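You operate a simulated robot arm through the tools that you are given. There is no shell and no other tool.

The job below is to be done with a simulated robot arm. You get a single attempt, and the scene is never put back.

Task
Switch the bath off, drain it and refill it with 4 strokes of water.
Fine: close the drain before refilling; the lid stays open; leave the dial.
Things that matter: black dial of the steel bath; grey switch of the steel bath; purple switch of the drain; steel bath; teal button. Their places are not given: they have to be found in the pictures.

Only the result counts: the job must be done as asked and must still hold three seconds after the hand-in. Knocking over, shifting, dropping, spilling or breaking anything else fails it. A push-on lid holds only when it is set on centred and level and pressed home; a screw cap is set on level and turned clockwise until tight.

Robot
A 6-joint arm with a two-finger gripper, fixed in place. Base frame: the origin is at the foot of the arm, x ahead of it, y to its left, z up. Readings come in m, degrees, newtons and seconds.
With the tool pointing down near the work surface it reaches from about 0.14 to 0.68 m from the base axis. Its first joint turns from -66.0 to 66.0 degrees. Payload 2.45 kg.
The TCP is the grasp point between the finger pads, 0.03 m short of the fingertips. In the tool frame z runs along the fingers and y along their closing line. The gripper opens to 0.106 m. The gripper's body begins 0.079 m behind the TCP.
Orientation is that of the tool frame in the base frame, as a unit quaternion [w, x, y, z]. With the fingers straight down and closing along the base's y, the tool's x points along the base's -x, its y along +y and its z along -z.

Tools
- The arm moves only by the tool jog_arm. Its argument "motion" is a list of rows, each a list of 7 numbers: the turn, a rotation vector about the base's x, y, z in units of 6 degrees (1.0 is 6 degrees), then the shift along the base's x, y, z in units of 40 mm (1.0 is 40 mm), then the opening, from 0 (shut) to 1 (fully open). In form: [[rx, ry, rz, x, y, z, hand], ...]. A call has 1 to 20 rows; each row shifts and turns the commanded pose from where the row before left it. A call with a number of a shift or a turn outside -1 to 1 is refused whole. Each row takes 0.2 s and may step no farther than 0.05 m and 8.6 degrees from the row before; otherwise, or with a gripper value out of range, the whole call is refused. A pose out of reach is approached as far as the arm can. The call stops where the force on the tool passes 40 N (or 10 N more than at its start, if that is more) or the arm is blocked; 0.2 s more then pass. The fingers move at their own pace (about 0.153 m/s each) and stop on an object; they squeeze with about 45 N. The grip force told is the motor's: it shows also when the fingers shut on nothing. Time passes only in rows, and 0.2 s behind the last, so rows that do not move let the fingers close. The reply holds the time, the measured pose of the TCP, the force on the tool along the base axes, the opening and the grip force, in the units named above and with some noise, with the torque about the TCP (base axes, N m) and any sound that the robot's microphone picked up.
- Cameras (640 x 400 px; columns grow to the right, rows downward): "scene" is fixed at [0.0739, 0.4321, 1.4012]; the picture's right is [-0.54, -0.84, 0.00], its down [-0.52, 0.33, -0.79] and it looks along [0.67, -0.43, -0.61] (base axes); focal length 257 px, centre (320, 200). "wrist" rides on the gripper at [0.076, -0.002, -0.106] in the tool frame; the picture's right is [0.02, 1.00, 0.00], its down [-0.78, 0.02, -0.62] and it looks along [-0.62, 0.01, 0.78] (tool axes); focal length 247 px, centre (320, 200).
- capture(camera): a new picture of that camera. No time passes.
- measure_at(camera, pixels): for up to 12 pixels [column, row] of the newest picture of that camera ("zoom" is the newest enlarged one), the place [x, y, z] in the base frame of the surface seen there, good to about 0.002 m. No time passes.
- enlarge(camera, box): a new picture of the part [left, top, right, bottom] of that camera's present view, enlarged. No time passes.
- job_done(): hands the job in; it is judged then, once.

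Leave the gripper open and the arm clear of the work at the hand-in unless told otherwise.

The tools are called after "Emit:" as a command line: name --pt "numbers of a row" for each row, then --argument value for the rest, lists and objects as JSON in quotes. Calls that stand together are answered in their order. jog_arm: Moves the arm, as the interface text tells. Its arguments: {"type":"object","properties":{"motion":{"type":"array","items":{"type":"array","items":{"type":"number"}}}},"required":["motion"]} The other tools are called the same way: capture (camera) takes a picture; measure_at (camera, pixels) gives the place of the surface under pixels of a picture; enlarge (camera, box) takes an enlarged picture of a part of a camera's view; job_done () hands the job in.

At the start:

```text
time_s: 0.0
position: [0.3353, 0.0037, 1.1951]
orientation: [0.001, 0.001, 1.0, 0.0]
contact_force: [0.1, -0.6, -1.0]
wrist_torque: [-0.02, -0.02, -0.03]
gripper_width: 0.1058
grasp_force: 0.1
```

scene: 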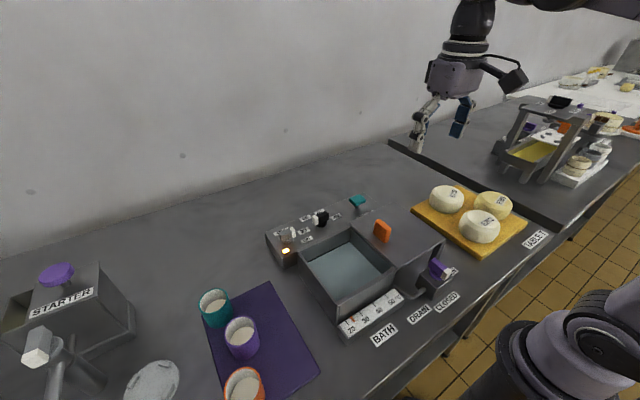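
wrist: 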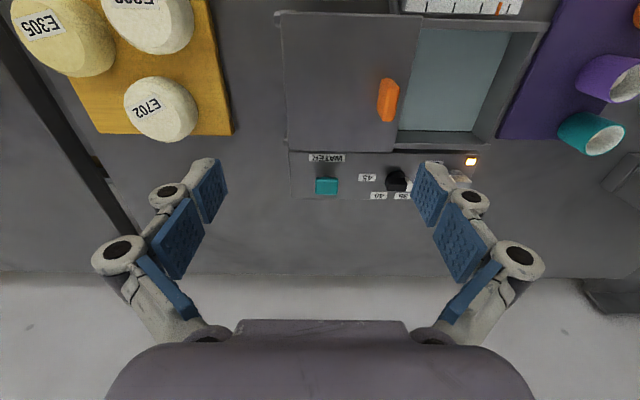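

I see the steel bath in the middle of the scene picture, with a control panel behind it, a teal button near (357,202), a black dial near (321,218), a lamp near (285,251), and a purple drain switch near (441,268). I'll enlarge those parts next.

Emit:
enlarge --camera "scene" --box '[250, 180, 390, 270]'

Emit:
enlarge --camera "wrist" --box '[270, 120, 500, 220]'

Emit:
enlarge --camera "scene" --box '[330, 220, 480, 350]'

```text
4.44 times, centred on (320, 225) of scene
```

zoom: 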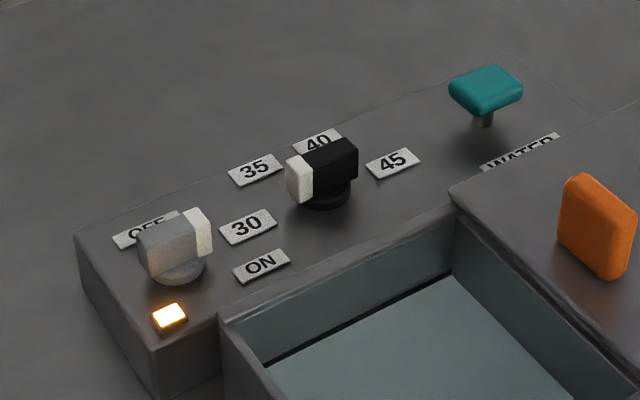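

```text
2.78 times, centred on (385, 170) of wrist
```

zoom: 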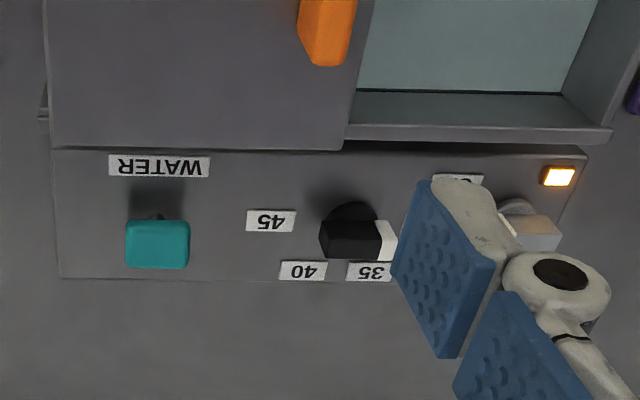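

```text
3.08 times, centred on (405, 285) of scene
```

zoom: 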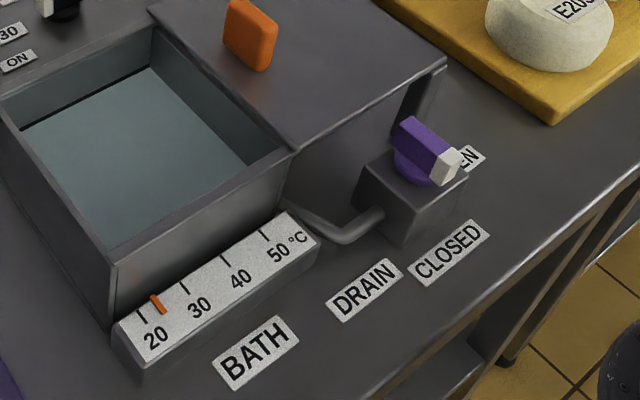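

The lamp is lit, and the grey switch has a white tip facing between OFF and ON. The purple drain knob's white tip, at zoom (448,165), faces toward the OPEN or CLOSED labels. I'll measure points of the drain unit in this zoom picture.

Emit:
measure_at --camera "zoom" --pixels '[[405, 128], [445, 155], [445, 175], [425, 150], [471, 157], [450, 252], [365, 290], [373, 185], [460, 185], [405, 210], [400, 235], [410, 175]]'

Emit:
measure_at --camera "scene" --pixels '[[355, 201], [357, 207], [322, 216], [315, 221], [292, 232], [286, 237], [285, 250], [340, 260], [383, 232], [360, 310], [415, 235], [307, 239]]'

```text
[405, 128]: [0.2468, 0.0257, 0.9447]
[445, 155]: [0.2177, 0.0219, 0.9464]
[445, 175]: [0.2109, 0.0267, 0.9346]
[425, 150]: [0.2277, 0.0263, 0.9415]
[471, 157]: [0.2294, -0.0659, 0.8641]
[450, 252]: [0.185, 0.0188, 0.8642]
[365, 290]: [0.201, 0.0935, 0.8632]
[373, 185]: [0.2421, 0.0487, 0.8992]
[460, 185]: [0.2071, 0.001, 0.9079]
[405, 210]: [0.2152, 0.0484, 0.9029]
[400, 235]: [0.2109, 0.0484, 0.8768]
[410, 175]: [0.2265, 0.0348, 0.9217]
```

```text
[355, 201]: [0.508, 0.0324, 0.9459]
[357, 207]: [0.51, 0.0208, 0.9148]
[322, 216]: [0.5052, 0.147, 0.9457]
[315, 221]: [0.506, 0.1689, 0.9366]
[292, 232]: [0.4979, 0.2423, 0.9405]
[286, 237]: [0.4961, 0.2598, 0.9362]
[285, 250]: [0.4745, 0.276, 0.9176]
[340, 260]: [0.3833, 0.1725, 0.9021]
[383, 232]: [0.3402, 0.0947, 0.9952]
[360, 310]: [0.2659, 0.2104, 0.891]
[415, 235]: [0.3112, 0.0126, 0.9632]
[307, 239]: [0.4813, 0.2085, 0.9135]
```

The drain knob sits near (0.228, 0.024, 0.945), and its white tip faces -x, toward the CLOSED label. I'll look tighter at each control in the scene view.

Emit:
enlarge --camera "scene" --box '[415, 245, 471, 280]'

Emit:
enlarge --camera "scene" --box '[265, 215, 321, 250]'

```text
11.43 times, centred on (443, 262) of scene
```

zoom: 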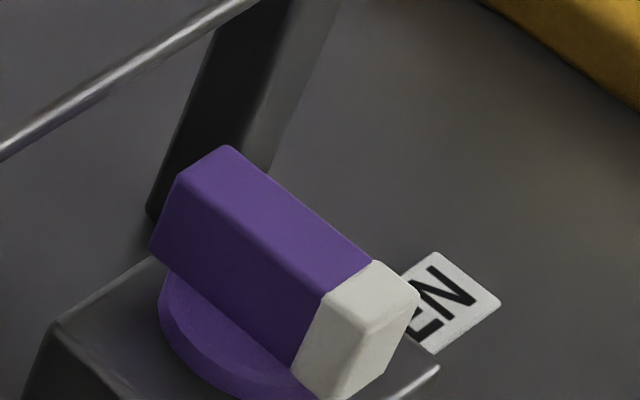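

```text
11.43 times, centred on (293, 232) of scene
```

zoom: 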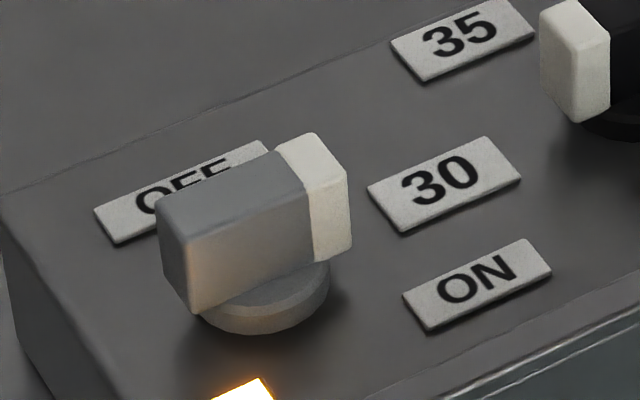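

The grey switch's bar lies along y with its white tip toward -y, the ON side, and OFF is behind it at +x. I'll measure points on it in this zoom.

Emit:
measure_at --camera "zoom" --pixels '[[180, 205], [270, 160], [250, 190], [310, 150], [330, 180], [200, 270], [290, 240], [130, 215], [478, 283], [265, 320], [325, 285], [240, 390]]'

Emit:
enlarge --camera "scene" --box '[415, 245, 471, 280]'

```text
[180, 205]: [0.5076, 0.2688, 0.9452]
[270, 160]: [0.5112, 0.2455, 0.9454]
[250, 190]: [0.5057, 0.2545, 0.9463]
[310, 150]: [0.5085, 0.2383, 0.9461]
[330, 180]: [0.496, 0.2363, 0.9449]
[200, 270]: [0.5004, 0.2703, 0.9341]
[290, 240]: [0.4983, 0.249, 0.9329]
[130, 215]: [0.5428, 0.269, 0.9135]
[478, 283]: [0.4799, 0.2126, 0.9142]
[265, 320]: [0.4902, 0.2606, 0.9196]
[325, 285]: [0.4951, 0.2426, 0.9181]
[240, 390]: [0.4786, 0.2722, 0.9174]
```

```text
11.43 times, centred on (443, 262) of scene
```

zoom: 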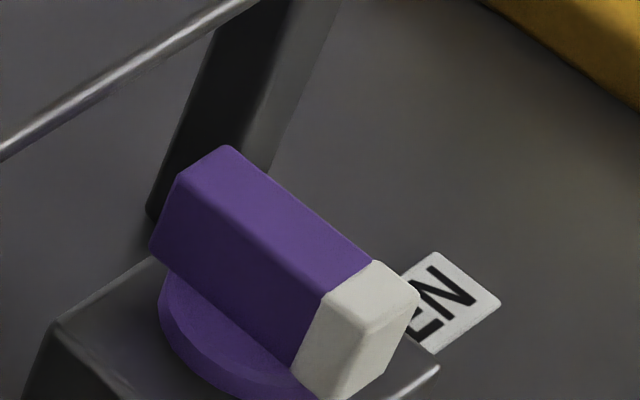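

Now I'll measure the drain knob and what surrounds it in this zoom.

Emit:
measure_at --camera "zoom" --pixels '[[205, 175], [230, 155], [345, 265], [325, 285], [380, 275], [400, 290], [335, 340], [200, 230], [270, 300], [210, 350], [210, 150], [100, 100]]'

Emit:
capture --camera "scene"

```text
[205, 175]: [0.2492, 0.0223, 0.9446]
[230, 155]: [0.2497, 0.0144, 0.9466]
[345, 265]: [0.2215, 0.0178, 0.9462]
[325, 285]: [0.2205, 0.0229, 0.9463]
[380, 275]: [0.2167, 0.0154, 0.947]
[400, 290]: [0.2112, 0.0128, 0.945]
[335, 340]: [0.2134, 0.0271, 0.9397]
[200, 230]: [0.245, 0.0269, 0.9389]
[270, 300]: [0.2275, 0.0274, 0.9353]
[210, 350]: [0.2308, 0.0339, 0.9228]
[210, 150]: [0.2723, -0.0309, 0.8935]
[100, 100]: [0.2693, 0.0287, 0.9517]
```

```text
taken
```

scene: 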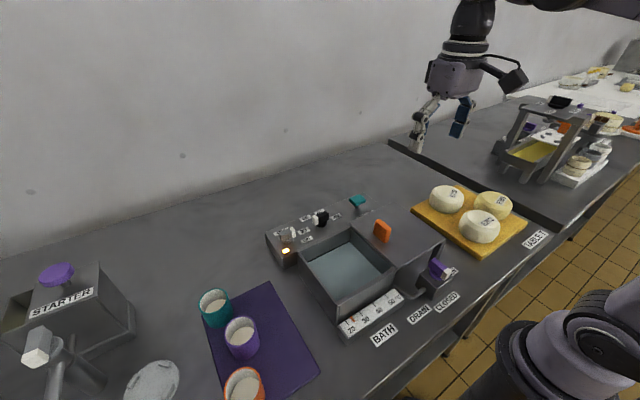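

The grey switch's bar is about 15 mm wide, centred near (0.504, 0.253), and its top is at z 0.946. It points along -y (ON), and OFF is a quarter turn counter-clockwise, at +x. I'll move above it, turn the tool -90° so the fingers close along x, and part-close the fingers.

Emit:
jog_arm --pt "0 0 -1 0.281 0.415 -0.158 0.5" --pt "0 0 -1 0.281 0.415 -0.158 0.5" --pt "0 0 -1 0.281 0.415 -0.158 0.5" --pt "0 0 -1 0.281 0.415 -0.158 0.5" --pt "0 0 -1 0.281 0.415 -0.158 0.5" --pt "0 0 -1 0.281 0.415 -0.158 0.5" --pt "0 0 -1 0.281 0.415 -0.158 0.5" --pt "0 0 -1 0.281 0.415 -0.158 0.5" --pt "0 0 -1 0.281 0.415 -0.158 0.5" --pt "0 0 -1 0.281 0.415 -0.158 0.5" --pt "0 0 -1 0.281 0.415 -0.158 0.5" --pt "0 0 -1 0.281 0.415 -0.158 0.5" --pt "0 0 -1 0.281 0.415 -0.158 0.5" --pt "0 0 -1 0.281 0.415 -0.158 0.5" --pt "0 0 -1 0.281 0.415 -0.158 0.5" --pt "0 0 0 0 0 0 0.5"

```text
time_s: 3.4
position: [0.5033, 0.2528, 1.1006]
orientation: [0.001, 0.707, 0.707, 0.001]
contact_force: [-0.6, 0.3, -0.2]
wrist_torque: [-0.01, 0.02, 0.01]
gripper_width: 0.0528
grasp_force: 0.1
```

The arm is above the switch at (0.503, 0.253, 1.10) with the tool turned and the opening at 53 mm. I'll take pictures to check the alignment.

Emit:
capture --camera "wrist"

Emit:
capture --camera "scene"

```text
taken
```

wrist: 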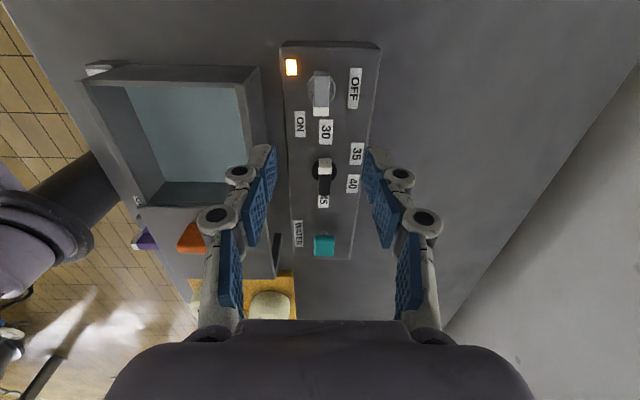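

```text
taken
```

scene: 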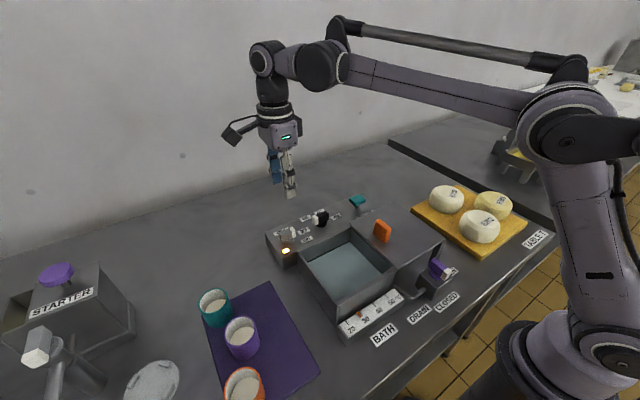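

From the wrist the panel is clear: the grey knob at (321,90) points down (-y), OFF is at (355,88) to its right (+x), and ON is at (299,123). I'll enlarge and measure it more exactly.

Emit:
enlarge --camera "wrist" --box '[272, 40, 392, 115]'

```text
5.33 times, centred on (332, 78) of wrist
```

zoom: 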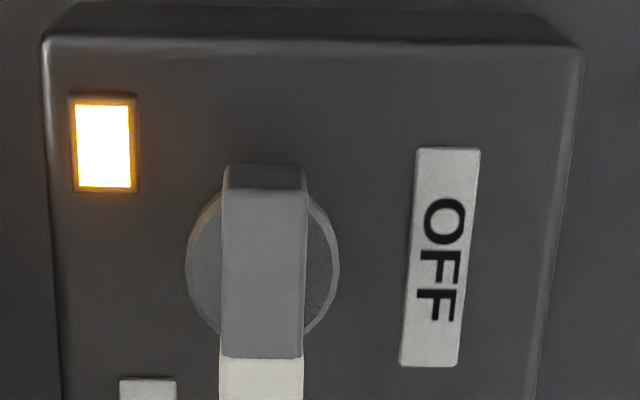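

Emit:
measure_at --camera "zoom" --pixels '[[225, 200], [305, 200], [265, 195], [265, 170], [262, 350], [222, 350], [300, 350], [262, 395], [195, 260], [333, 265], [440, 255], [105, 145]]'

```text
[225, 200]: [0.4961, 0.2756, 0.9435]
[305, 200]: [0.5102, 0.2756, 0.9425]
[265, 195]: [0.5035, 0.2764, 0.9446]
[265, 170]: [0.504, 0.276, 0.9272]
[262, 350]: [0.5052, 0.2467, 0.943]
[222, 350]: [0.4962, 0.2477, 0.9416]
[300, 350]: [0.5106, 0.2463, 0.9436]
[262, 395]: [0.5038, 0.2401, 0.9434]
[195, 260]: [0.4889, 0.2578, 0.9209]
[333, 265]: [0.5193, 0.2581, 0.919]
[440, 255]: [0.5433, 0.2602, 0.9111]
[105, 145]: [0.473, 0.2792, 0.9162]
```

The knob's centre is near (0.504, 0.256). Before descending I'll check how high the bath's rear rim is beside the inner finger's path.

Emit:
measure_at --camera "wrist" --pixels '[[256, 85], [264, 110], [240, 75], [283, 90], [290, 50], [200, 120], [190, 73], [270, 90]]'

```text
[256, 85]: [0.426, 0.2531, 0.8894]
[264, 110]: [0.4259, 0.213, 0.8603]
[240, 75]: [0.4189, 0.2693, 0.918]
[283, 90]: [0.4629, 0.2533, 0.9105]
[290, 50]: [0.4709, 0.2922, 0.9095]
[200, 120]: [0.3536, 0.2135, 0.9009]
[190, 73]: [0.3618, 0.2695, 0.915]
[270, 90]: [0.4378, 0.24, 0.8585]
```

The bath rim ends at x 0.426 and is only 0.918 high, so nothing is in the way. I'll centre over the knob, descend to TCP z ≈ 0.958 and close on the bar.

Emit:
jog_arm --pt "0 0 0 0.02 0.07 -0.9 0.5" --pt "0 0 0 0 0 -0.9 0.5" --pt "0 0 0 0 0 -0.9 0.5" --pt "0 0 0 0 0 -0.5 0.5" --pt "0 0 0 0 0 -0.36 0.5" --pt "0 0 0 0 0 0 0.5"

```text
time_s: 4.8
position: [0.5052, 0.2561, 0.9569]
orientation: [0.002, 0.707, 0.707, 0.0]
contact_force: [0.0, -0.8, -0.6]
wrist_torque: [0.04, 0.01, -0.02]
gripper_width: 0.0533
grasp_force: 0.0
```

The arm is at (0.505, 0.256, 0.957) with no contact. Next I'll close the fingers on the grey bar, holding still while they close.

Emit:
jog_arm --pt "0 0 0 0 0 0 0.25" --pt "0 0 0 0 0 0 0.1" --pt "0 0 0 0 0 0 0.1" --pt "0 0 0 0 0 0 0.1"

Emit:
capture --camera "wrist"

```text
time_s: 5.8
position: [0.5059, 0.2561, 0.9578]
orientation: [0.001, 0.707, 0.707, 0.0]
contact_force: [1.7, 0.2, -0.9]
wrist_torque: [0.0, -0.09, -0.02]
gripper_width: 0.016
grasp_force: 41.4
```

```text
taken
```

wrist: 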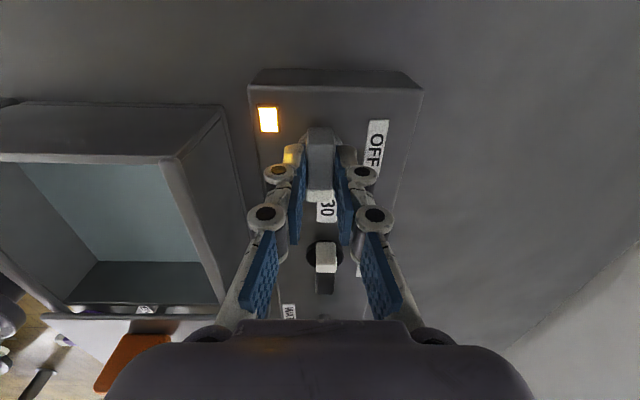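

The bar is gripped at 16 mm wide. Next I'll turn it +90° (counter-clockwise from above) toward OFF, in two parts so I can watch the torque and any sound.

Emit:
jog_arm --pt "0 0 1 0 0 0 0.1" --pt "0 0 1 0 0 0 0.1" --pt "0 0 1 0 0 0 0.1" --pt "0 0 1 0 0 0 0.1" --pt "0 0 1 0 0 0 0.1" --pt "0 0 1 0 0 0 0.1" --pt "0 0 1 0 0 0 0.1"

```text
time_s: 7.4
position: [0.5043, 0.2569, 0.9585]
orientation: [0.001, 0.405, 0.914, 0.0]
contact_force: [7.4, 5.8, 20.2]
wrist_torque: [0.27, -0.15, -0.02]
gripper_width: 0.0159
grasp_force: 41.6
```

The tool has turned 42°, but there is about 20 N of upward force. I'll check in the pictures that the knob is turning with the fingers.

Emit:
capture --camera "wrist"

Emit:
enlarge --camera "scene" --box '[255, 195, 335, 260]'

```text
taken
```

wrist: 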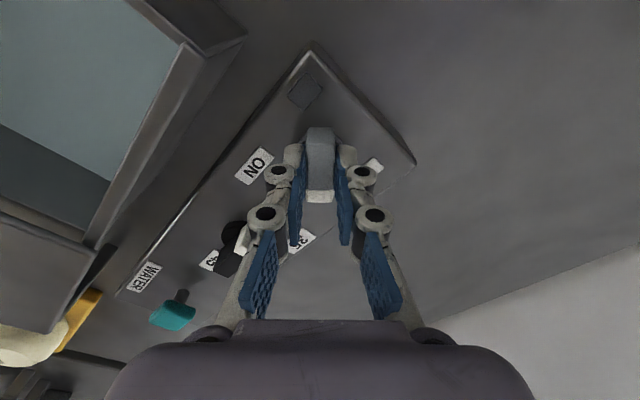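

```text
6.15 times, centred on (295, 228) of scene
```

zoom: 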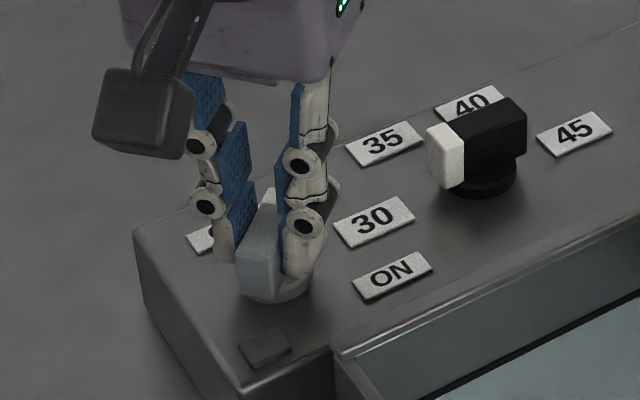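

The lamp has gone out and the knob turns with the fingers. I'll continue the other 48° and raise the command by about 1.5 mm to ease the upward push.

Emit:
jog_arm --pt "0 0 1 0 0 0.04 0.1" --pt "0 0 1 0 0 0 0.1" --pt "0 0 1 0 0 0 0.1" --pt "0 0 1 0 0 0 0.1"

```text
time_s: 8.4
position: [0.5035, 0.2565, 0.9581]
orientation: [0.0, 0.206, 0.978, 0.0]
contact_force: [2.6, 2.0, -26.5]
wrist_torque: [-0.15, -0.45, 0.01]
gripper_width: 0.0158
grasp_force: 41.3
```

Now the force is 26 N downward, so the small raise was too much. I'll lower by about 0.8 mm and finish the last 24°.

Emit:
jog_arm --pt "0 0 0 0 0 -0.02 0.1" --pt "0 0 1 0 0 0 0.1" --pt "0 0 1 0 0 0 0.1" --pt "0 0 1 0 0 0 0.1" --pt "0 0 1 0 0 0 0.1" --pt "0 0 0 0 0 0 0.1"

Emit:
capture --camera "wrist"

```text
time_s: 9.8
position: [0.5035, 0.2543, 0.9581]
orientation: [-0.001, 0.0, 1.0, 0.0]
contact_force: [-6.5, -9.7, -27.8]
wrist_torque: [-0.26, 0.28, -0.06]
gripper_width: 0.0156
grasp_force: 41.5
```

```text
taken
```

wrist: 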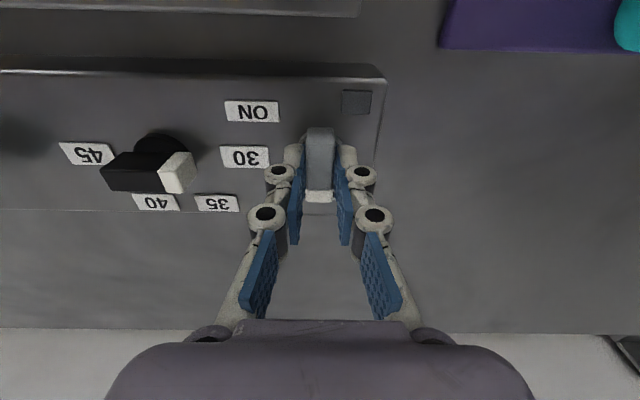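

The tool is back at its nominal heading, the knob's white tip points to +x (OFF), and the lamp at (356,101) is dark. Next I'll open the fingers slightly and rise straight up.

Emit:
jog_arm --pt "0 0 0 0 0 0 0.3" --pt "0 0 0 0 0 0 0.5" --pt "0 0 0 0 0 0 0.5" --pt "0 0 0 0 0 0.8 0.5" --pt "0 0 0 0 0 0.9 0.5" --pt "0 0 0 0 0 1 0.5" --pt "0 0 0 0 0 1 0.5"

Emit:
enlarge --camera "scene" --box '[255, 195, 375, 270]'

Emit:
capture --camera "wrist"

```text
time_s: 11.4
position: [0.5033, 0.2559, 1.1064]
orientation: [0.002, 0.0, 1.0, 0.001]
contact_force: [0.4, 0.1, 1.0]
wrist_torque: [0.01, -0.02, -0.02]
gripper_width: 0.0528
grasp_force: 0.0
```

```text
5.33 times, centred on (315, 232) of scene
```

zoom: 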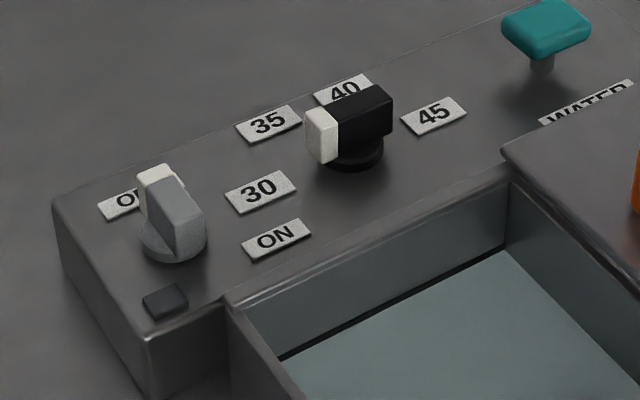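

```text
taken
```

wrist: 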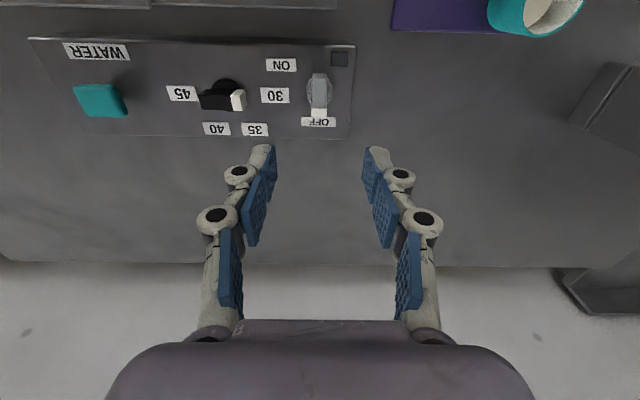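

The switch is OFF and the lamp is dark. The dial's tip still sits where it was. Next I'll go to the drain knob near (0.231, 0.020) at height 1.10, keeping the fingers closing along y.

Emit:
jog_arm --pt "0 0 0 -0.68 -0.59 0 0.5" --pt "0 0 0 -0.68 -0.59 0 0.5" --pt "0 0 0 -0.68 -0.59 0 0.5" --pt "0 0 0 -0.68 -0.59 0 0.5" --pt "0 0 0 -0.68 -0.59 0 0.5" --pt "0 0 0 -0.68 -0.59 0 0.5" --pt "0 0 0 -0.68 -0.59 0 0.5" --pt "0 0 0 -0.68 -0.59 0 0.5" --pt "0 0 0 -0.68 -0.59 0 0.5" --pt "0 0 0 -0.68 -0.59 0 0.5" --pt "0 0 0 0 0 0 0.5"

Emit:
capture --camera "wrist"

Emit:
capture --camera "scene"

```text
time_s: 13.8
position: [0.2341, 0.0188, 1.1055]
orientation: [0.001, -0.001, 1.0, 0.001]
contact_force: [0.0, -0.9, -0.4]
wrist_torque: [0.0, -0.03, -0.01]
gripper_width: 0.053
grasp_force: 0.0
```

```text
taken
```

wrist: 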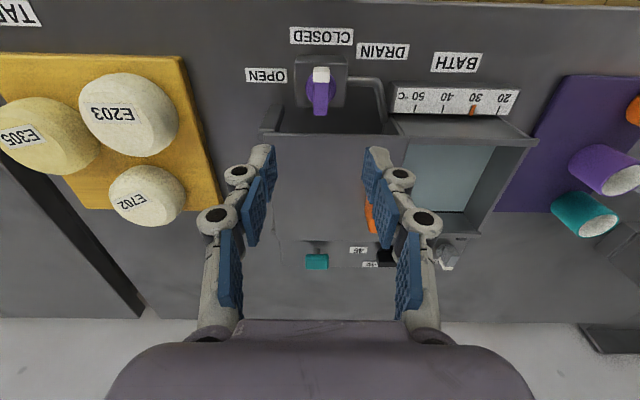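

```text
taken
```

scene: 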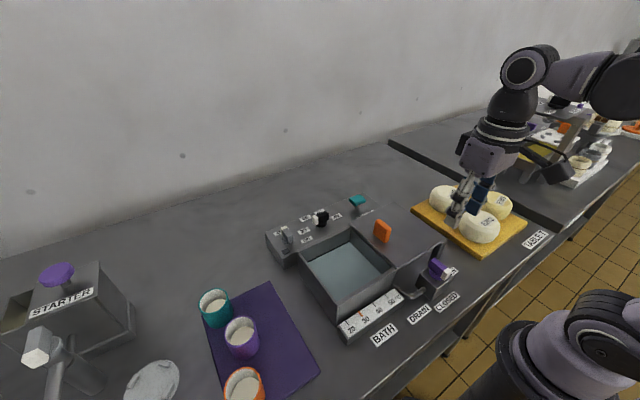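

The wrist view shows the drain knob at (320,88) with its white tip toward CLOSED (-x). OPEN lies to its left (-y), so opening is +90°. I'll enlarge and measure it.

Emit:
enlarge --camera "wrist" --box '[270, 45, 390, 120]'

```text
5.33 times, centred on (330, 82) of wrist
```

zoom: 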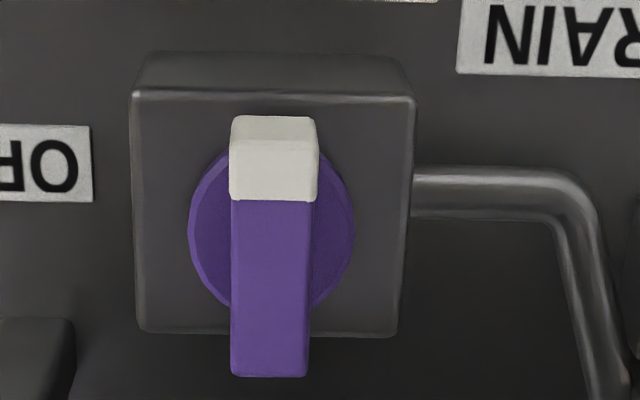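

Emit:
measure_at --camera "zoom" --pixels '[[275, 150], [240, 190], [310, 190], [235, 300], [305, 300], [270, 370], [193, 235], [350, 230], [270, 230], [150, 110], [400, 110], [40, 350]]'

Emit:
measure_at --camera "wrist" --pixels '[[275, 128], [380, 130], [330, 125], [330, 135], [330, 145], [265, 130], [385, 115], [270, 110], [345, 108]]'

```text
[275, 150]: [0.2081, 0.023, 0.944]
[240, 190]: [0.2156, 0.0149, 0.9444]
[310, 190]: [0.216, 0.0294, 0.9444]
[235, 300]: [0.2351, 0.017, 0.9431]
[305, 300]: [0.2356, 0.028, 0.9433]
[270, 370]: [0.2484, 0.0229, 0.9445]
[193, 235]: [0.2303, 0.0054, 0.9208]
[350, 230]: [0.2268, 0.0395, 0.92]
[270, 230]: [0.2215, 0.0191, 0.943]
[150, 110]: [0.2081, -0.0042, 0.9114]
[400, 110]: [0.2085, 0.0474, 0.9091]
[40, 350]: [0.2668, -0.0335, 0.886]
```

```text
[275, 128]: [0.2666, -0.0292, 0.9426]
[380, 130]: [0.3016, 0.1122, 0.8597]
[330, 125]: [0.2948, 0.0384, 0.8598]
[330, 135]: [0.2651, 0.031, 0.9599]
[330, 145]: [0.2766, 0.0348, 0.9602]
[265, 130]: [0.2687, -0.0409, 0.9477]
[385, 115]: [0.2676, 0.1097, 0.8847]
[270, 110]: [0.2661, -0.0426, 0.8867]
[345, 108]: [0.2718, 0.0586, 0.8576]
```

The knob's centre is near (0.2287, 0.0222) with its top at 0.944. The lid's front edge is at x 0.264, z 0.96. I'll centre on the knob, descend to z ≈ 0.959 and check before gripping.

Emit:
jog_arm --pt "0 0 0 -0.11 0.07 -0.5 0.5" --pt "0 0 0 0 0 -0.9 0.5" --pt "0 0 0 0 0 -0.9 0.5" --pt "0 0 0 0 0 -0.8 0.5" --pt "0 0 0 0 0 -0.4 0.5" --pt "0 0 0 0 0 -0.18 0.5" --pt "0 0 0 0 0 0 0.5"

Emit:
capture --camera "wrist"

Emit:
enlarge --camera "scene" --box '[395, 220, 475, 285]'

```text
time_s: 15.4
position: [0.2272, 0.0229, 0.9594]
orientation: [0.002, 0.0, 1.0, 0.001]
contact_force: [-0.3, 0.7, -0.1]
wrist_torque: [0.01, -0.01, -0.01]
gripper_width: 0.0529
grasp_force: 0.0
```

```text
taken
```

wrist: 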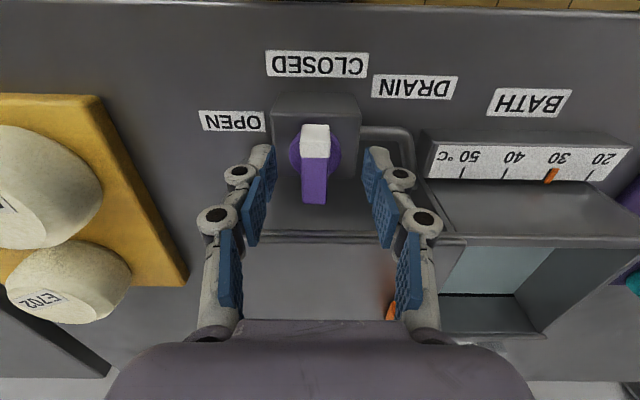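

```text
6.15 times, centred on (435, 252) of scene
```

zoom: 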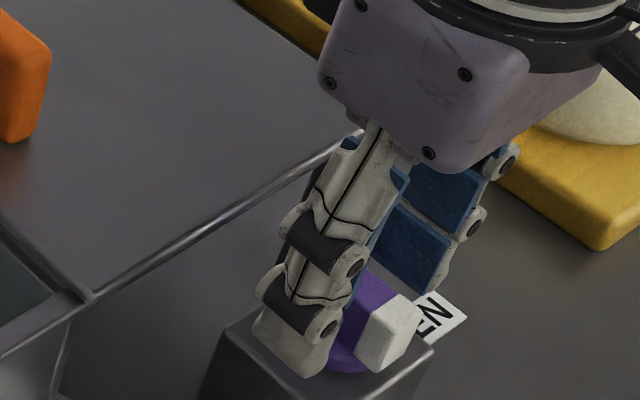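

The fingers straddle the purple bar, which sits between the pads at (315,160). Next I'll close on it.

Emit:
jog_arm --pt "0 0 0 0 0 0 0.25" --pt "0 0 0 0 0 0 0.1" --pt "0 0 0 0 0 0 0.1" --pt "0 0 0 0 0 0 0.1"

```text
time_s: 16.4
position: [0.2278, 0.0218, 0.9598]
orientation: [0.001, 0.0, 1.0, -0.001]
contact_force: [0.8, -14.2, -1.2]
wrist_torque: [-0.35, -0.05, -0.01]
gripper_width: 0.0199
grasp_force: 6.6
```

The reply shows 19.9 mm width, only 6.6 N of grip and a -14 N side push, so one finger has touched first. I'll wait a little and read again.

Emit:
jog_arm --pt "0 0 0 0 0 0 0.1" --pt "0 0 0 0 0 0 0.1"

Emit:
capture --camera "wrist"

```text
time_s: 17.0
position: [0.2273, 0.0226, 0.9598]
orientation: [0.001, 0.002, 1.0, -0.001]
contact_force: [-0.3, -14.7, -1.1]
wrist_torque: [-0.35, 0.02, -0.01]
gripper_width: 0.0198
grasp_force: 6.8
```

```text
taken
```

wrist: 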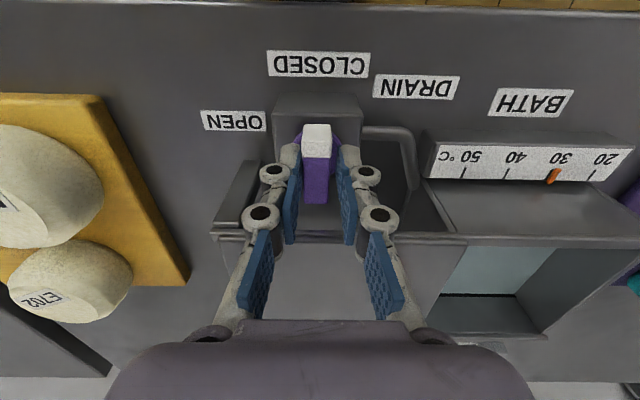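

Only the left (-y) finger touches, and there's a gap at the right finger, so the tool is about 2.5 mm too far to +y. I'll shift it -y a little while closing.

Emit:
jog_arm --pt "0 0 0 0 -0.03 0 0.1" --pt "0 0 0 0 -0.03 0 0.1" --pt "0 0 0 0 0 0 0.1" --pt "0 0 0 0 0 0 0.1"

```text
time_s: 18.0
position: [0.2278, 0.0203, 0.9585]
orientation: [0.0, 0.0, 1.0, 0.001]
contact_force: [-1.5, -8.8, 3.7]
wrist_torque: [-0.29, 0.07, -0.06]
gripper_width: 0.0161
grasp_force: 4.2
```

The width is now 16.1 mm, but the grip reads only 4.2 N. I'll let a little more time pass and look.

Emit:
jog_arm --pt "0 0 0 0 -0.02 0 0.05" --pt "0 0 0 0 0 0 0.0" --pt "0 0 0 0 0 0 0.0"

Emit:
capture --camera "wrist"

Emit:
enlarge --camera "scene" --box '[395, 220, 475, 285]'

```text
time_s: 18.8
position: [0.2275, 0.0208, 0.9592]
orientation: [0.0, 0.001, 1.0, 0.001]
contact_force: [0.7, -3.2, 1.5]
wrist_torque: [0.03, 0.2, 0.04]
gripper_width: 0.0157
grasp_force: 41.0
```

```text
taken
```

wrist: 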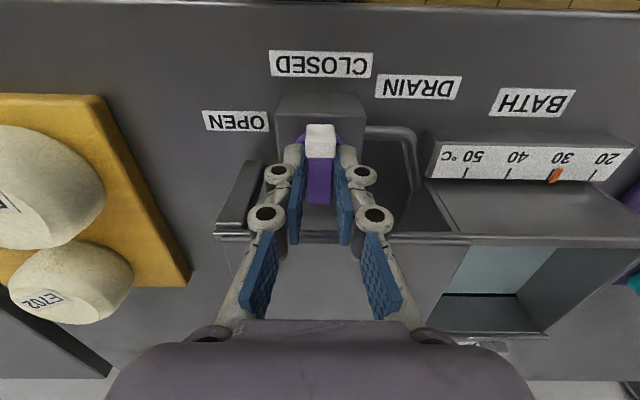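

```text
6.15 times, centred on (435, 252) of scene
```

zoom: 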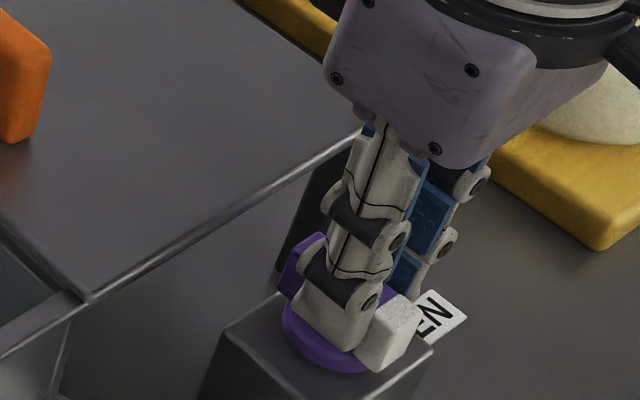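

It's gripped at 15.7 mm with 41 N. Next I'll turn the drain knob +90° toward OPEN, the first half first.

Emit:
jog_arm --pt "0 0 1 0 0 0 0.0" --pt "0 0 1 0 0 0 0.0" --pt "0 0 1 0 0 0 0.0" --pt "0 0 1 0 0 0 0.0" --pt "0 0 1 0 0 0 0.0"

Emit:
capture --camera "wrist"

```text
time_s: 20.0
position: [0.2281, 0.0184, 0.958]
orientation: [0.001, -0.26, 0.966, 0.0]
contact_force: [2.5, -8.7, 7.0]
wrist_torque: [-0.16, -0.26, -0.01]
gripper_width: 0.0158
grasp_force: 41.6
```

```text
taken
```

wrist: 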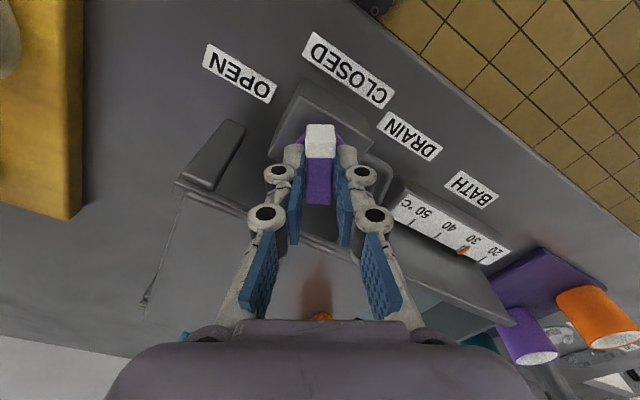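

The knob follows the fingers and the forces are low. I'll keep going with another 30°.

Emit:
jog_arm --pt "0 0 1 0 0 0 0.0" --pt "0 0 1 0 0 0 0.0" --pt "0 0 1 0 0 0 0.0" --pt "0 0 1 0 0 0 0.0" --pt "0 0 1 0 0 0 0.0"

Emit:
enlarge --camera "scene" --box '[395, 220, 475, 285]'

```text
time_s: 21.2
position: [0.229, 0.0192, 0.9595]
orientation: [0.0, -0.502, 0.865, -0.001]
contact_force: [12.3, -18.7, 4.8]
wrist_torque: [0.49, -0.89, -0.04]
gripper_width: 0.0156
grasp_force: 41.9
```

```text
6.15 times, centred on (435, 252) of scene
```

zoom: 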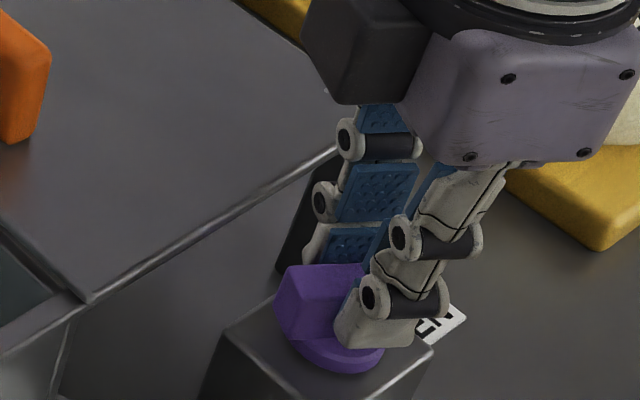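

A side force of about (12, -19) N is building up, so the tool is slightly off the knob's axis. I'll nudge the command (+x, -y) by about 1 mm while turning the last 30°.

Emit:
jog_arm --pt "0 0 0 0.02 -0.03 0 0.0" --pt "0 0 1 0 0 0 0.0" --pt "0 0 1 0 0 0 0.0" --pt "0 0 1 0 0 0 0.0"

```text
time_s: 22.2
position: [0.2287, 0.0181, 0.9591]
orientation: [0.0, -0.63, 0.777, 0.0]
contact_force: [15.2, -8.2, 6.3]
wrist_torque: [-0.37, -0.33, -0.04]
gripper_width: 0.0156
grasp_force: 41.4
```

The forces are acceptable, with 12° left. I'll finish the turn with another small +x nudge.

Emit:
jog_arm --pt "0 0 0 0.02 0 0 0.0" --pt "0 0 1 0 0 0 0.0" --pt "0 0 1 0 0 0 0.0" --pt "0 0 0 0 0 0 0.0"

Emit:
capture --camera "wrist"

Emit:
capture --camera "scene"

```text
time_s: 23.2
position: [0.2294, 0.0175, 0.9604]
orientation: [-0.001, 0.708, -0.706, 0.001]
contact_force: [13.6, -14.6, 16.6]
wrist_torque: [0.39, -0.39, -0.09]
gripper_width: 0.0156
grasp_force: 41.7
```

```text
taken
```

wrist: 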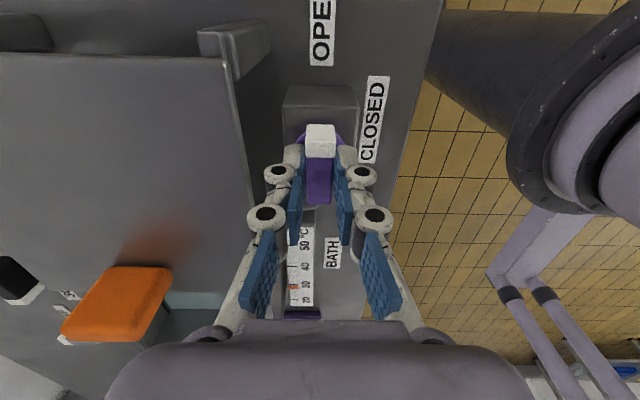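

```text
taken
```

scene: 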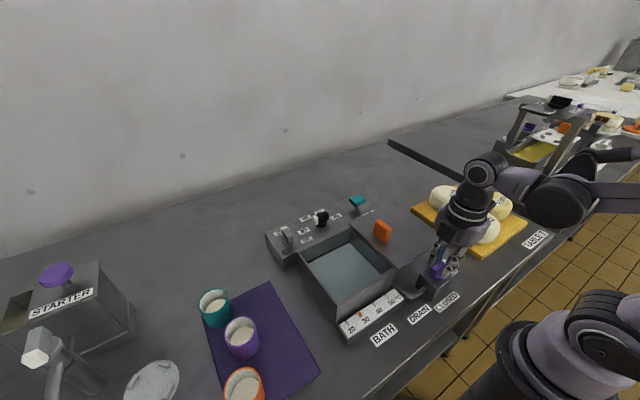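

The knob's white tip now points to OPEN. I'll measure the water level and then let time pass.

Emit:
measure_at --camera "scene" --pixels '[[345, 270], [330, 285], [350, 255]]'

Emit:
enlarge --camera "scene" --box '[290, 220, 402, 300]'

```text
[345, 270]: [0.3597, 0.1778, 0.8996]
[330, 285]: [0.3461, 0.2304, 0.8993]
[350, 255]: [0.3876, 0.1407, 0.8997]
```

```text
5.00 times, centred on (346, 260) of scene
```

zoom: 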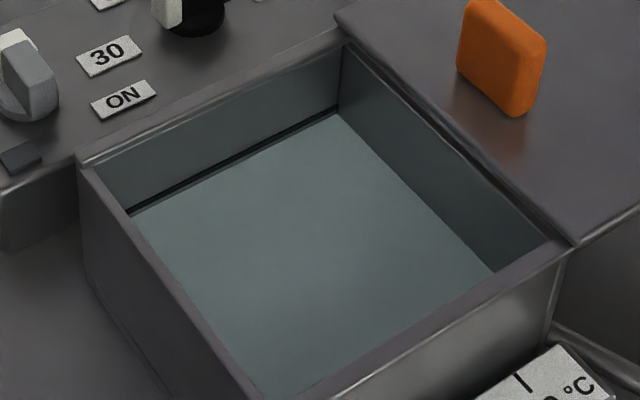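

The water is at z 0.8996, a bit lower than the 0.901–0.902 measured earlier, so it's draining. I'll keep hold of the knob, ease the side force slightly and wait about 4 s.

Emit:
jog_arm --pt "0 0 0 0.02 -0.02 0.01 0.0" --pt "0 0 0 0 0 0 0.0" --pt "0 0 0 0 0 0 0.0" --pt "0 0 0 0 0 0 0.0" --pt "0 0 0 0 0 0 0.0" --pt "0 0 0 0 0 0 0.0" --pt "0 0 0 0 0 0 0.0" --pt "0 0 0 0 0 0 0.0" --pt "0 0 0 0 0 0 0.0" --pt "0 0 0 0 0 0 0.0" --pt "0 0 0 0 0 0 0.0" --pt "0 0 0 0 0 0 0.0" --pt "0 0 0 0 0 0 0.0" --pt "0 0 0 0 0 0 0.0" --pt "0 0 0 0 0 0 0.0" --pt "0 0 0 0 0 0 0.0" --pt "0 0 0 0 0 0 0.0" --pt "0 0 0 0 0 0 0.0" --pt "0 0 0 0 0 0 0.0" --pt "0 0 0 0 0 0 0.0"

Emit:
enlarge --camera "scene" --box '[290, 220, 402, 300]'

Emit:
measure_at --camera "scene" --pixels '[[345, 270], [330, 285], [350, 255]]'

```text
time_s: 27.4
position: [0.2299, 0.0171, 0.9584]
orientation: [0.0, -0.707, 0.708, 0.0]
contact_force: [10.6, 2.6, -21.1]
wrist_torque: [0.14, -0.27, -0.04]
gripper_width: 0.0154
grasp_force: 40.9
```

```text
5.00 times, centred on (346, 260) of scene
```

zoom: 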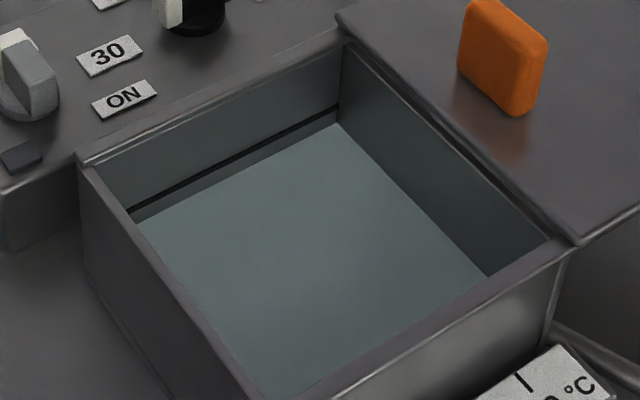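

```text
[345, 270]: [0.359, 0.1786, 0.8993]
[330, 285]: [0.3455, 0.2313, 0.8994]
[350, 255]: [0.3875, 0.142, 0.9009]
```

The water edge has visibly dropped in the enlarged picture; those readings came from the older scene picture. I'll take a fresh picture and measure through the zoom.

Emit:
measure_at --camera "zoom" --pixels '[[300, 200], [250, 280], [340, 160]]'

Emit:
jog_arm --pt "0 0 0 0 0 0 0.0" --pt "0 0 0 0 0 0 0.0" --pt "0 0 0 0 0 0 0.0" --pt "0 0 0 0 0 0 0.0" --pt "0 0 0 0 0 0 0.0" --pt "0 0 0 0 0 0 0.0" --pt "0 0 0 0 0 0 0.0" --pt "0 0 0 0 0 0 0.0" --pt "0 0 0 0 0 0 0.0" --pt "0 0 0 0 0 0 0.0" --pt "0 0 0 0 0 0 0.0" --pt "0 0 0 0 0 0 0.0" --pt "0 0 0 0 0 0 0.0" --pt "0 0 0 0 0 0 0.0" --pt "0 0 0 0 0 0 0.0" --pt "0 0 0 0 0 0 0.0" --pt "0 0 0 0 0 0 0.0" --pt "0 0 0 0 0 0 0.0" --pt "0 0 0 0 0 0 0.0" --pt "0 0 0 0 0 0 0.0"

Emit:
enlarge --camera "scene" --box '[290, 220, 402, 300]'

Emit:
measure_at --camera "zoom" --pixels '[[300, 200], [250, 280], [340, 160]]'

```text
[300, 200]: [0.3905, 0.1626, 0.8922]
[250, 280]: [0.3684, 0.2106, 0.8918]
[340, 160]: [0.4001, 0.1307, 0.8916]
```

```text
time_s: 31.6
position: [0.2297, 0.0175, 0.9588]
orientation: [-0.001, 0.707, -0.707, 0.0]
contact_force: [9.8, 4.3, -16.3]
wrist_torque: [0.13, -0.27, -0.02]
gripper_width: 0.0154
grasp_force: 42.0
```

```text
5.00 times, centred on (346, 260) of scene
```

zoom: 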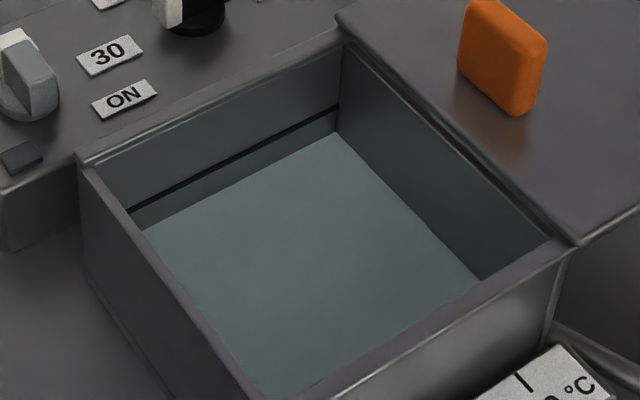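

```text
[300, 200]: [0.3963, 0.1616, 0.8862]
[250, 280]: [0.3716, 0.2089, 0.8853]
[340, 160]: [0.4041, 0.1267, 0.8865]
```

The level fell from 0.892 to 0.886 in about 4 s. The bath floor should be near 0.865–0.87, so I'll wait about 8 s more.

Emit:
jog_arm --pt "0 0 0 0 0 0 0.0" --pt "0 0 0 0 0 0 0.0" --pt "0 0 0 0 0 0 0.0" --pt "0 0 0 0 0 0 0.0" --pt "0 0 0 0 0 0 0.0" --pt "0 0 0 0 0 0 0.0" --pt "0 0 0 0 0 0 0.0" --pt "0 0 0 0 0 0 0.0" --pt "0 0 0 0 0 0 0.0" --pt "0 0 0 0 0 0 0.0" --pt "0 0 0 0 0 0 0.0" --pt "0 0 0 0 0 0 0.0" --pt "0 0 0 0 0 0 0.0" --pt "0 0 0 0 0 0 0.0" --pt "0 0 0 0 0 0 0.0" --pt "0 0 0 0 0 0 0.0" --pt "0 0 0 0 0 0 0.0" --pt "0 0 0 0 0 0 0.0" --pt "0 0 0 0 0 0 0.0" --pt "0 0 0 0 0 0 0.0"

Emit:
jog_arm --pt "0 0 0 0 0 0 0.0" --pt "0 0 0 0 0 0 0.0" --pt "0 0 0 0 0 0 0.0" --pt "0 0 0 0 0 0 0.0" --pt "0 0 0 0 0 0 0.0" --pt "0 0 0 0 0 0 0.0" --pt "0 0 0 0 0 0 0.0" --pt "0 0 0 0 0 0 0.0" --pt "0 0 0 0 0 0 0.0" --pt "0 0 0 0 0 0 0.0" --pt "0 0 0 0 0 0 0.0" --pt "0 0 0 0 0 0 0.0" --pt "0 0 0 0 0 0 0.0" --pt "0 0 0 0 0 0 0.0" --pt "0 0 0 0 0 0 0.0" --pt "0 0 0 0 0 0 0.0" --pt "0 0 0 0 0 0 0.0" --pt "0 0 0 0 0 0 0.0" --pt "0 0 0 0 0 0 0.0" --pt "0 0 0 0 0 0 0.0"

Emit:
enlarge --camera "scene" --box '[290, 220, 402, 300]'

Emit:
measure_at --camera "zoom" --pixels '[[300, 200], [250, 280], [340, 160]]'

```text
time_s: 35.8
position: [0.2302, 0.0175, 0.9603]
orientation: [-0.001, 0.707, -0.707, -0.001]
contact_force: [9.7, 3.8, -5.6]
wrist_torque: [0.1, -0.26, -0.06]
gripper_width: 0.0156
grasp_force: 41.5
```

```text
time_s: 40.0
position: [0.2293, 0.0168, 0.9585]
orientation: [0.0, -0.707, 0.708, 0.001]
contact_force: [10.2, 4.2, 1.2]
wrist_torque: [0.1, -0.23, -0.02]
gripper_width: 0.0157
grasp_force: 41.7
```

```text
5.00 times, centred on (346, 260) of scene
```

zoom: 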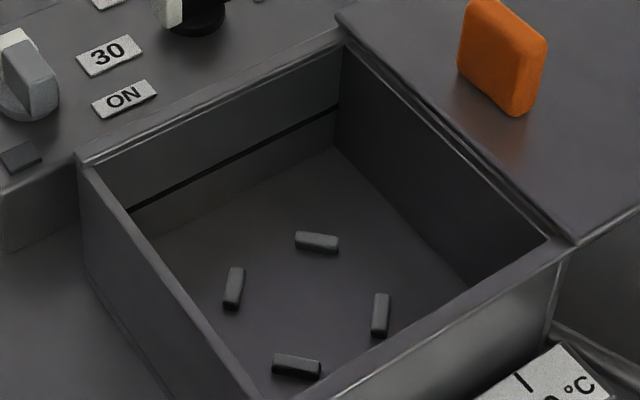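

```text
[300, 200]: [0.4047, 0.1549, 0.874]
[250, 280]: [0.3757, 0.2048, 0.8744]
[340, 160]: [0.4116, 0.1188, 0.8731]
```

The bath floor at z 0.874 is bare, with its ribs visible, so the water is gone. I'll wait 2 more seconds to be sure, then start turning the knob back -90° toward CLOSED.

Emit:
jog_arm --pt "0 0 0 0 0 0 0.0" --pt "0 0 0 0 0 0 0.0" --pt "0 0 0 0 0 0 0.0" --pt "0 0 0 0 0 0 0.0" --pt "0 0 0 0 0 0 0.0" --pt "0 0 0 0 0 0 0.0" --pt "0 0 0 0 0 0 0.0" --pt "0 0 0 0 0 0 0.0" --pt "0 0 0 0 0 0 0.0" --pt "0 0 0 0 0 0 0.0" --pt "0 0 -1 0 0 0 0.0" --pt "0 0 -1 0 0 0 0.0" --pt "0 0 -1 0 0 0 0.0" --pt "0 0 -1 0 0 0 0.0"

```text
time_s: 43.0
position: [0.2291, 0.0182, 0.9585]
orientation: [0.0, -0.544, 0.839, 0.002]
contact_force: [0.5, 8.9, 0.9]
wrist_torque: [-0.32, 0.18, 0.02]
gripper_width: 0.0156
grasp_force: 41.9
```

The forces are low and the tool has turned back 24°. I'll continue another 36°.

Emit:
jog_arm --pt "0 0 -1 0 0 0 0.0" --pt "0 0 -1 0 0 0 0.0" --pt "0 0 -1 0 0 0 0.0" --pt "0 0 -1 0 0 0 0.0" --pt "0 0 -1 0 0 0 0.0" --pt "0 0 -1 0 0 0 0.0"

```text
time_s: 44.4
position: [0.2279, 0.0182, 0.9598]
orientation: [-0.002, -0.259, 0.966, 0.003]
contact_force: [-23.7, 14.2, -0.5]
wrist_torque: [0.88, -0.38, 0.06]
gripper_width: 0.0156
grasp_force: 41.9
```

The side force is (-24, +14) N, so I'll ease the command by about 1 mm (-x, +y) and then turn the remaining 30°.

Emit:
jog_arm --pt "0 0 0 -0.03 0.025 0 0.0" --pt "0 0 -1 0 0 0 0.0" --pt "0 0 -1 0 0 0 0.0" --pt "0 0 -1 0 0 0 0.0"

```text
time_s: 45.4
position: [0.2272, 0.0197, 0.9592]
orientation: [-0.001, -0.103, 0.995, 0.001]
contact_force: [-13.9, 14.3, -14.4]
wrist_torque: [0.34, 0.5, 0.04]
gripper_width: 0.0156
grasp_force: 42.0
```

Twelve degrees remain, with moderate forces. I'll finish with another small +y, -x nudge.

Emit:
jog_arm --pt "0 0 0 -0.01 0.02 0 0.0" --pt "0 0 -1 0 0 0 0.0" --pt "0 0 -1 0 0 0 0.0" --pt "0 0 0 0 0 0 0.0"

Emit:
capture --camera "wrist"

```text
time_s: 46.4
position: [0.228, 0.02, 0.9604]
orientation: [0.0, 0.0, 1.0, 0.001]
contact_force: [-14.4, 14.9, -17.3]
wrist_torque: [0.34, 0.24, 0.02]
gripper_width: 0.0156
grasp_force: 41.6
```

```text
taken
```

wrist: 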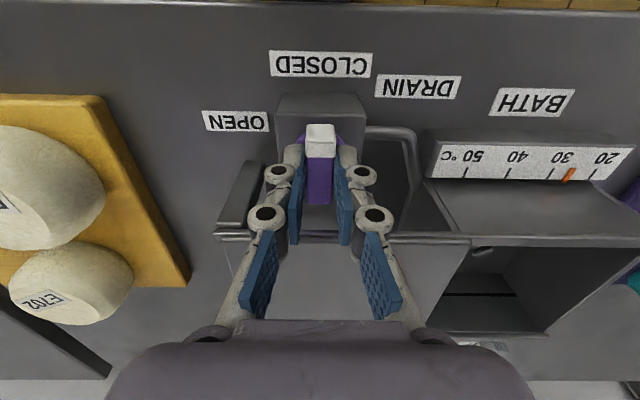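

The knob's white tip is back at CLOSED. I'll ease the remaining side load, then open the fingers and lift off.

Emit:
jog_arm --pt "0 0 0 -0.03 0.04 -0.02 0.0" --pt "0 0 0 0 0 0 0.0" --pt "0 0 0 0 0 0 0.0"

```text
time_s: 47.2
position: [0.2286, 0.0201, 0.9589]
orientation: [0.001, -0.001, 1.0, 0.0]
contact_force: [-3.9, 1.4, 9.5]
wrist_torque: [0.04, 1.21, 0.0]
gripper_width: 0.0158
grasp_force: 41.7
```

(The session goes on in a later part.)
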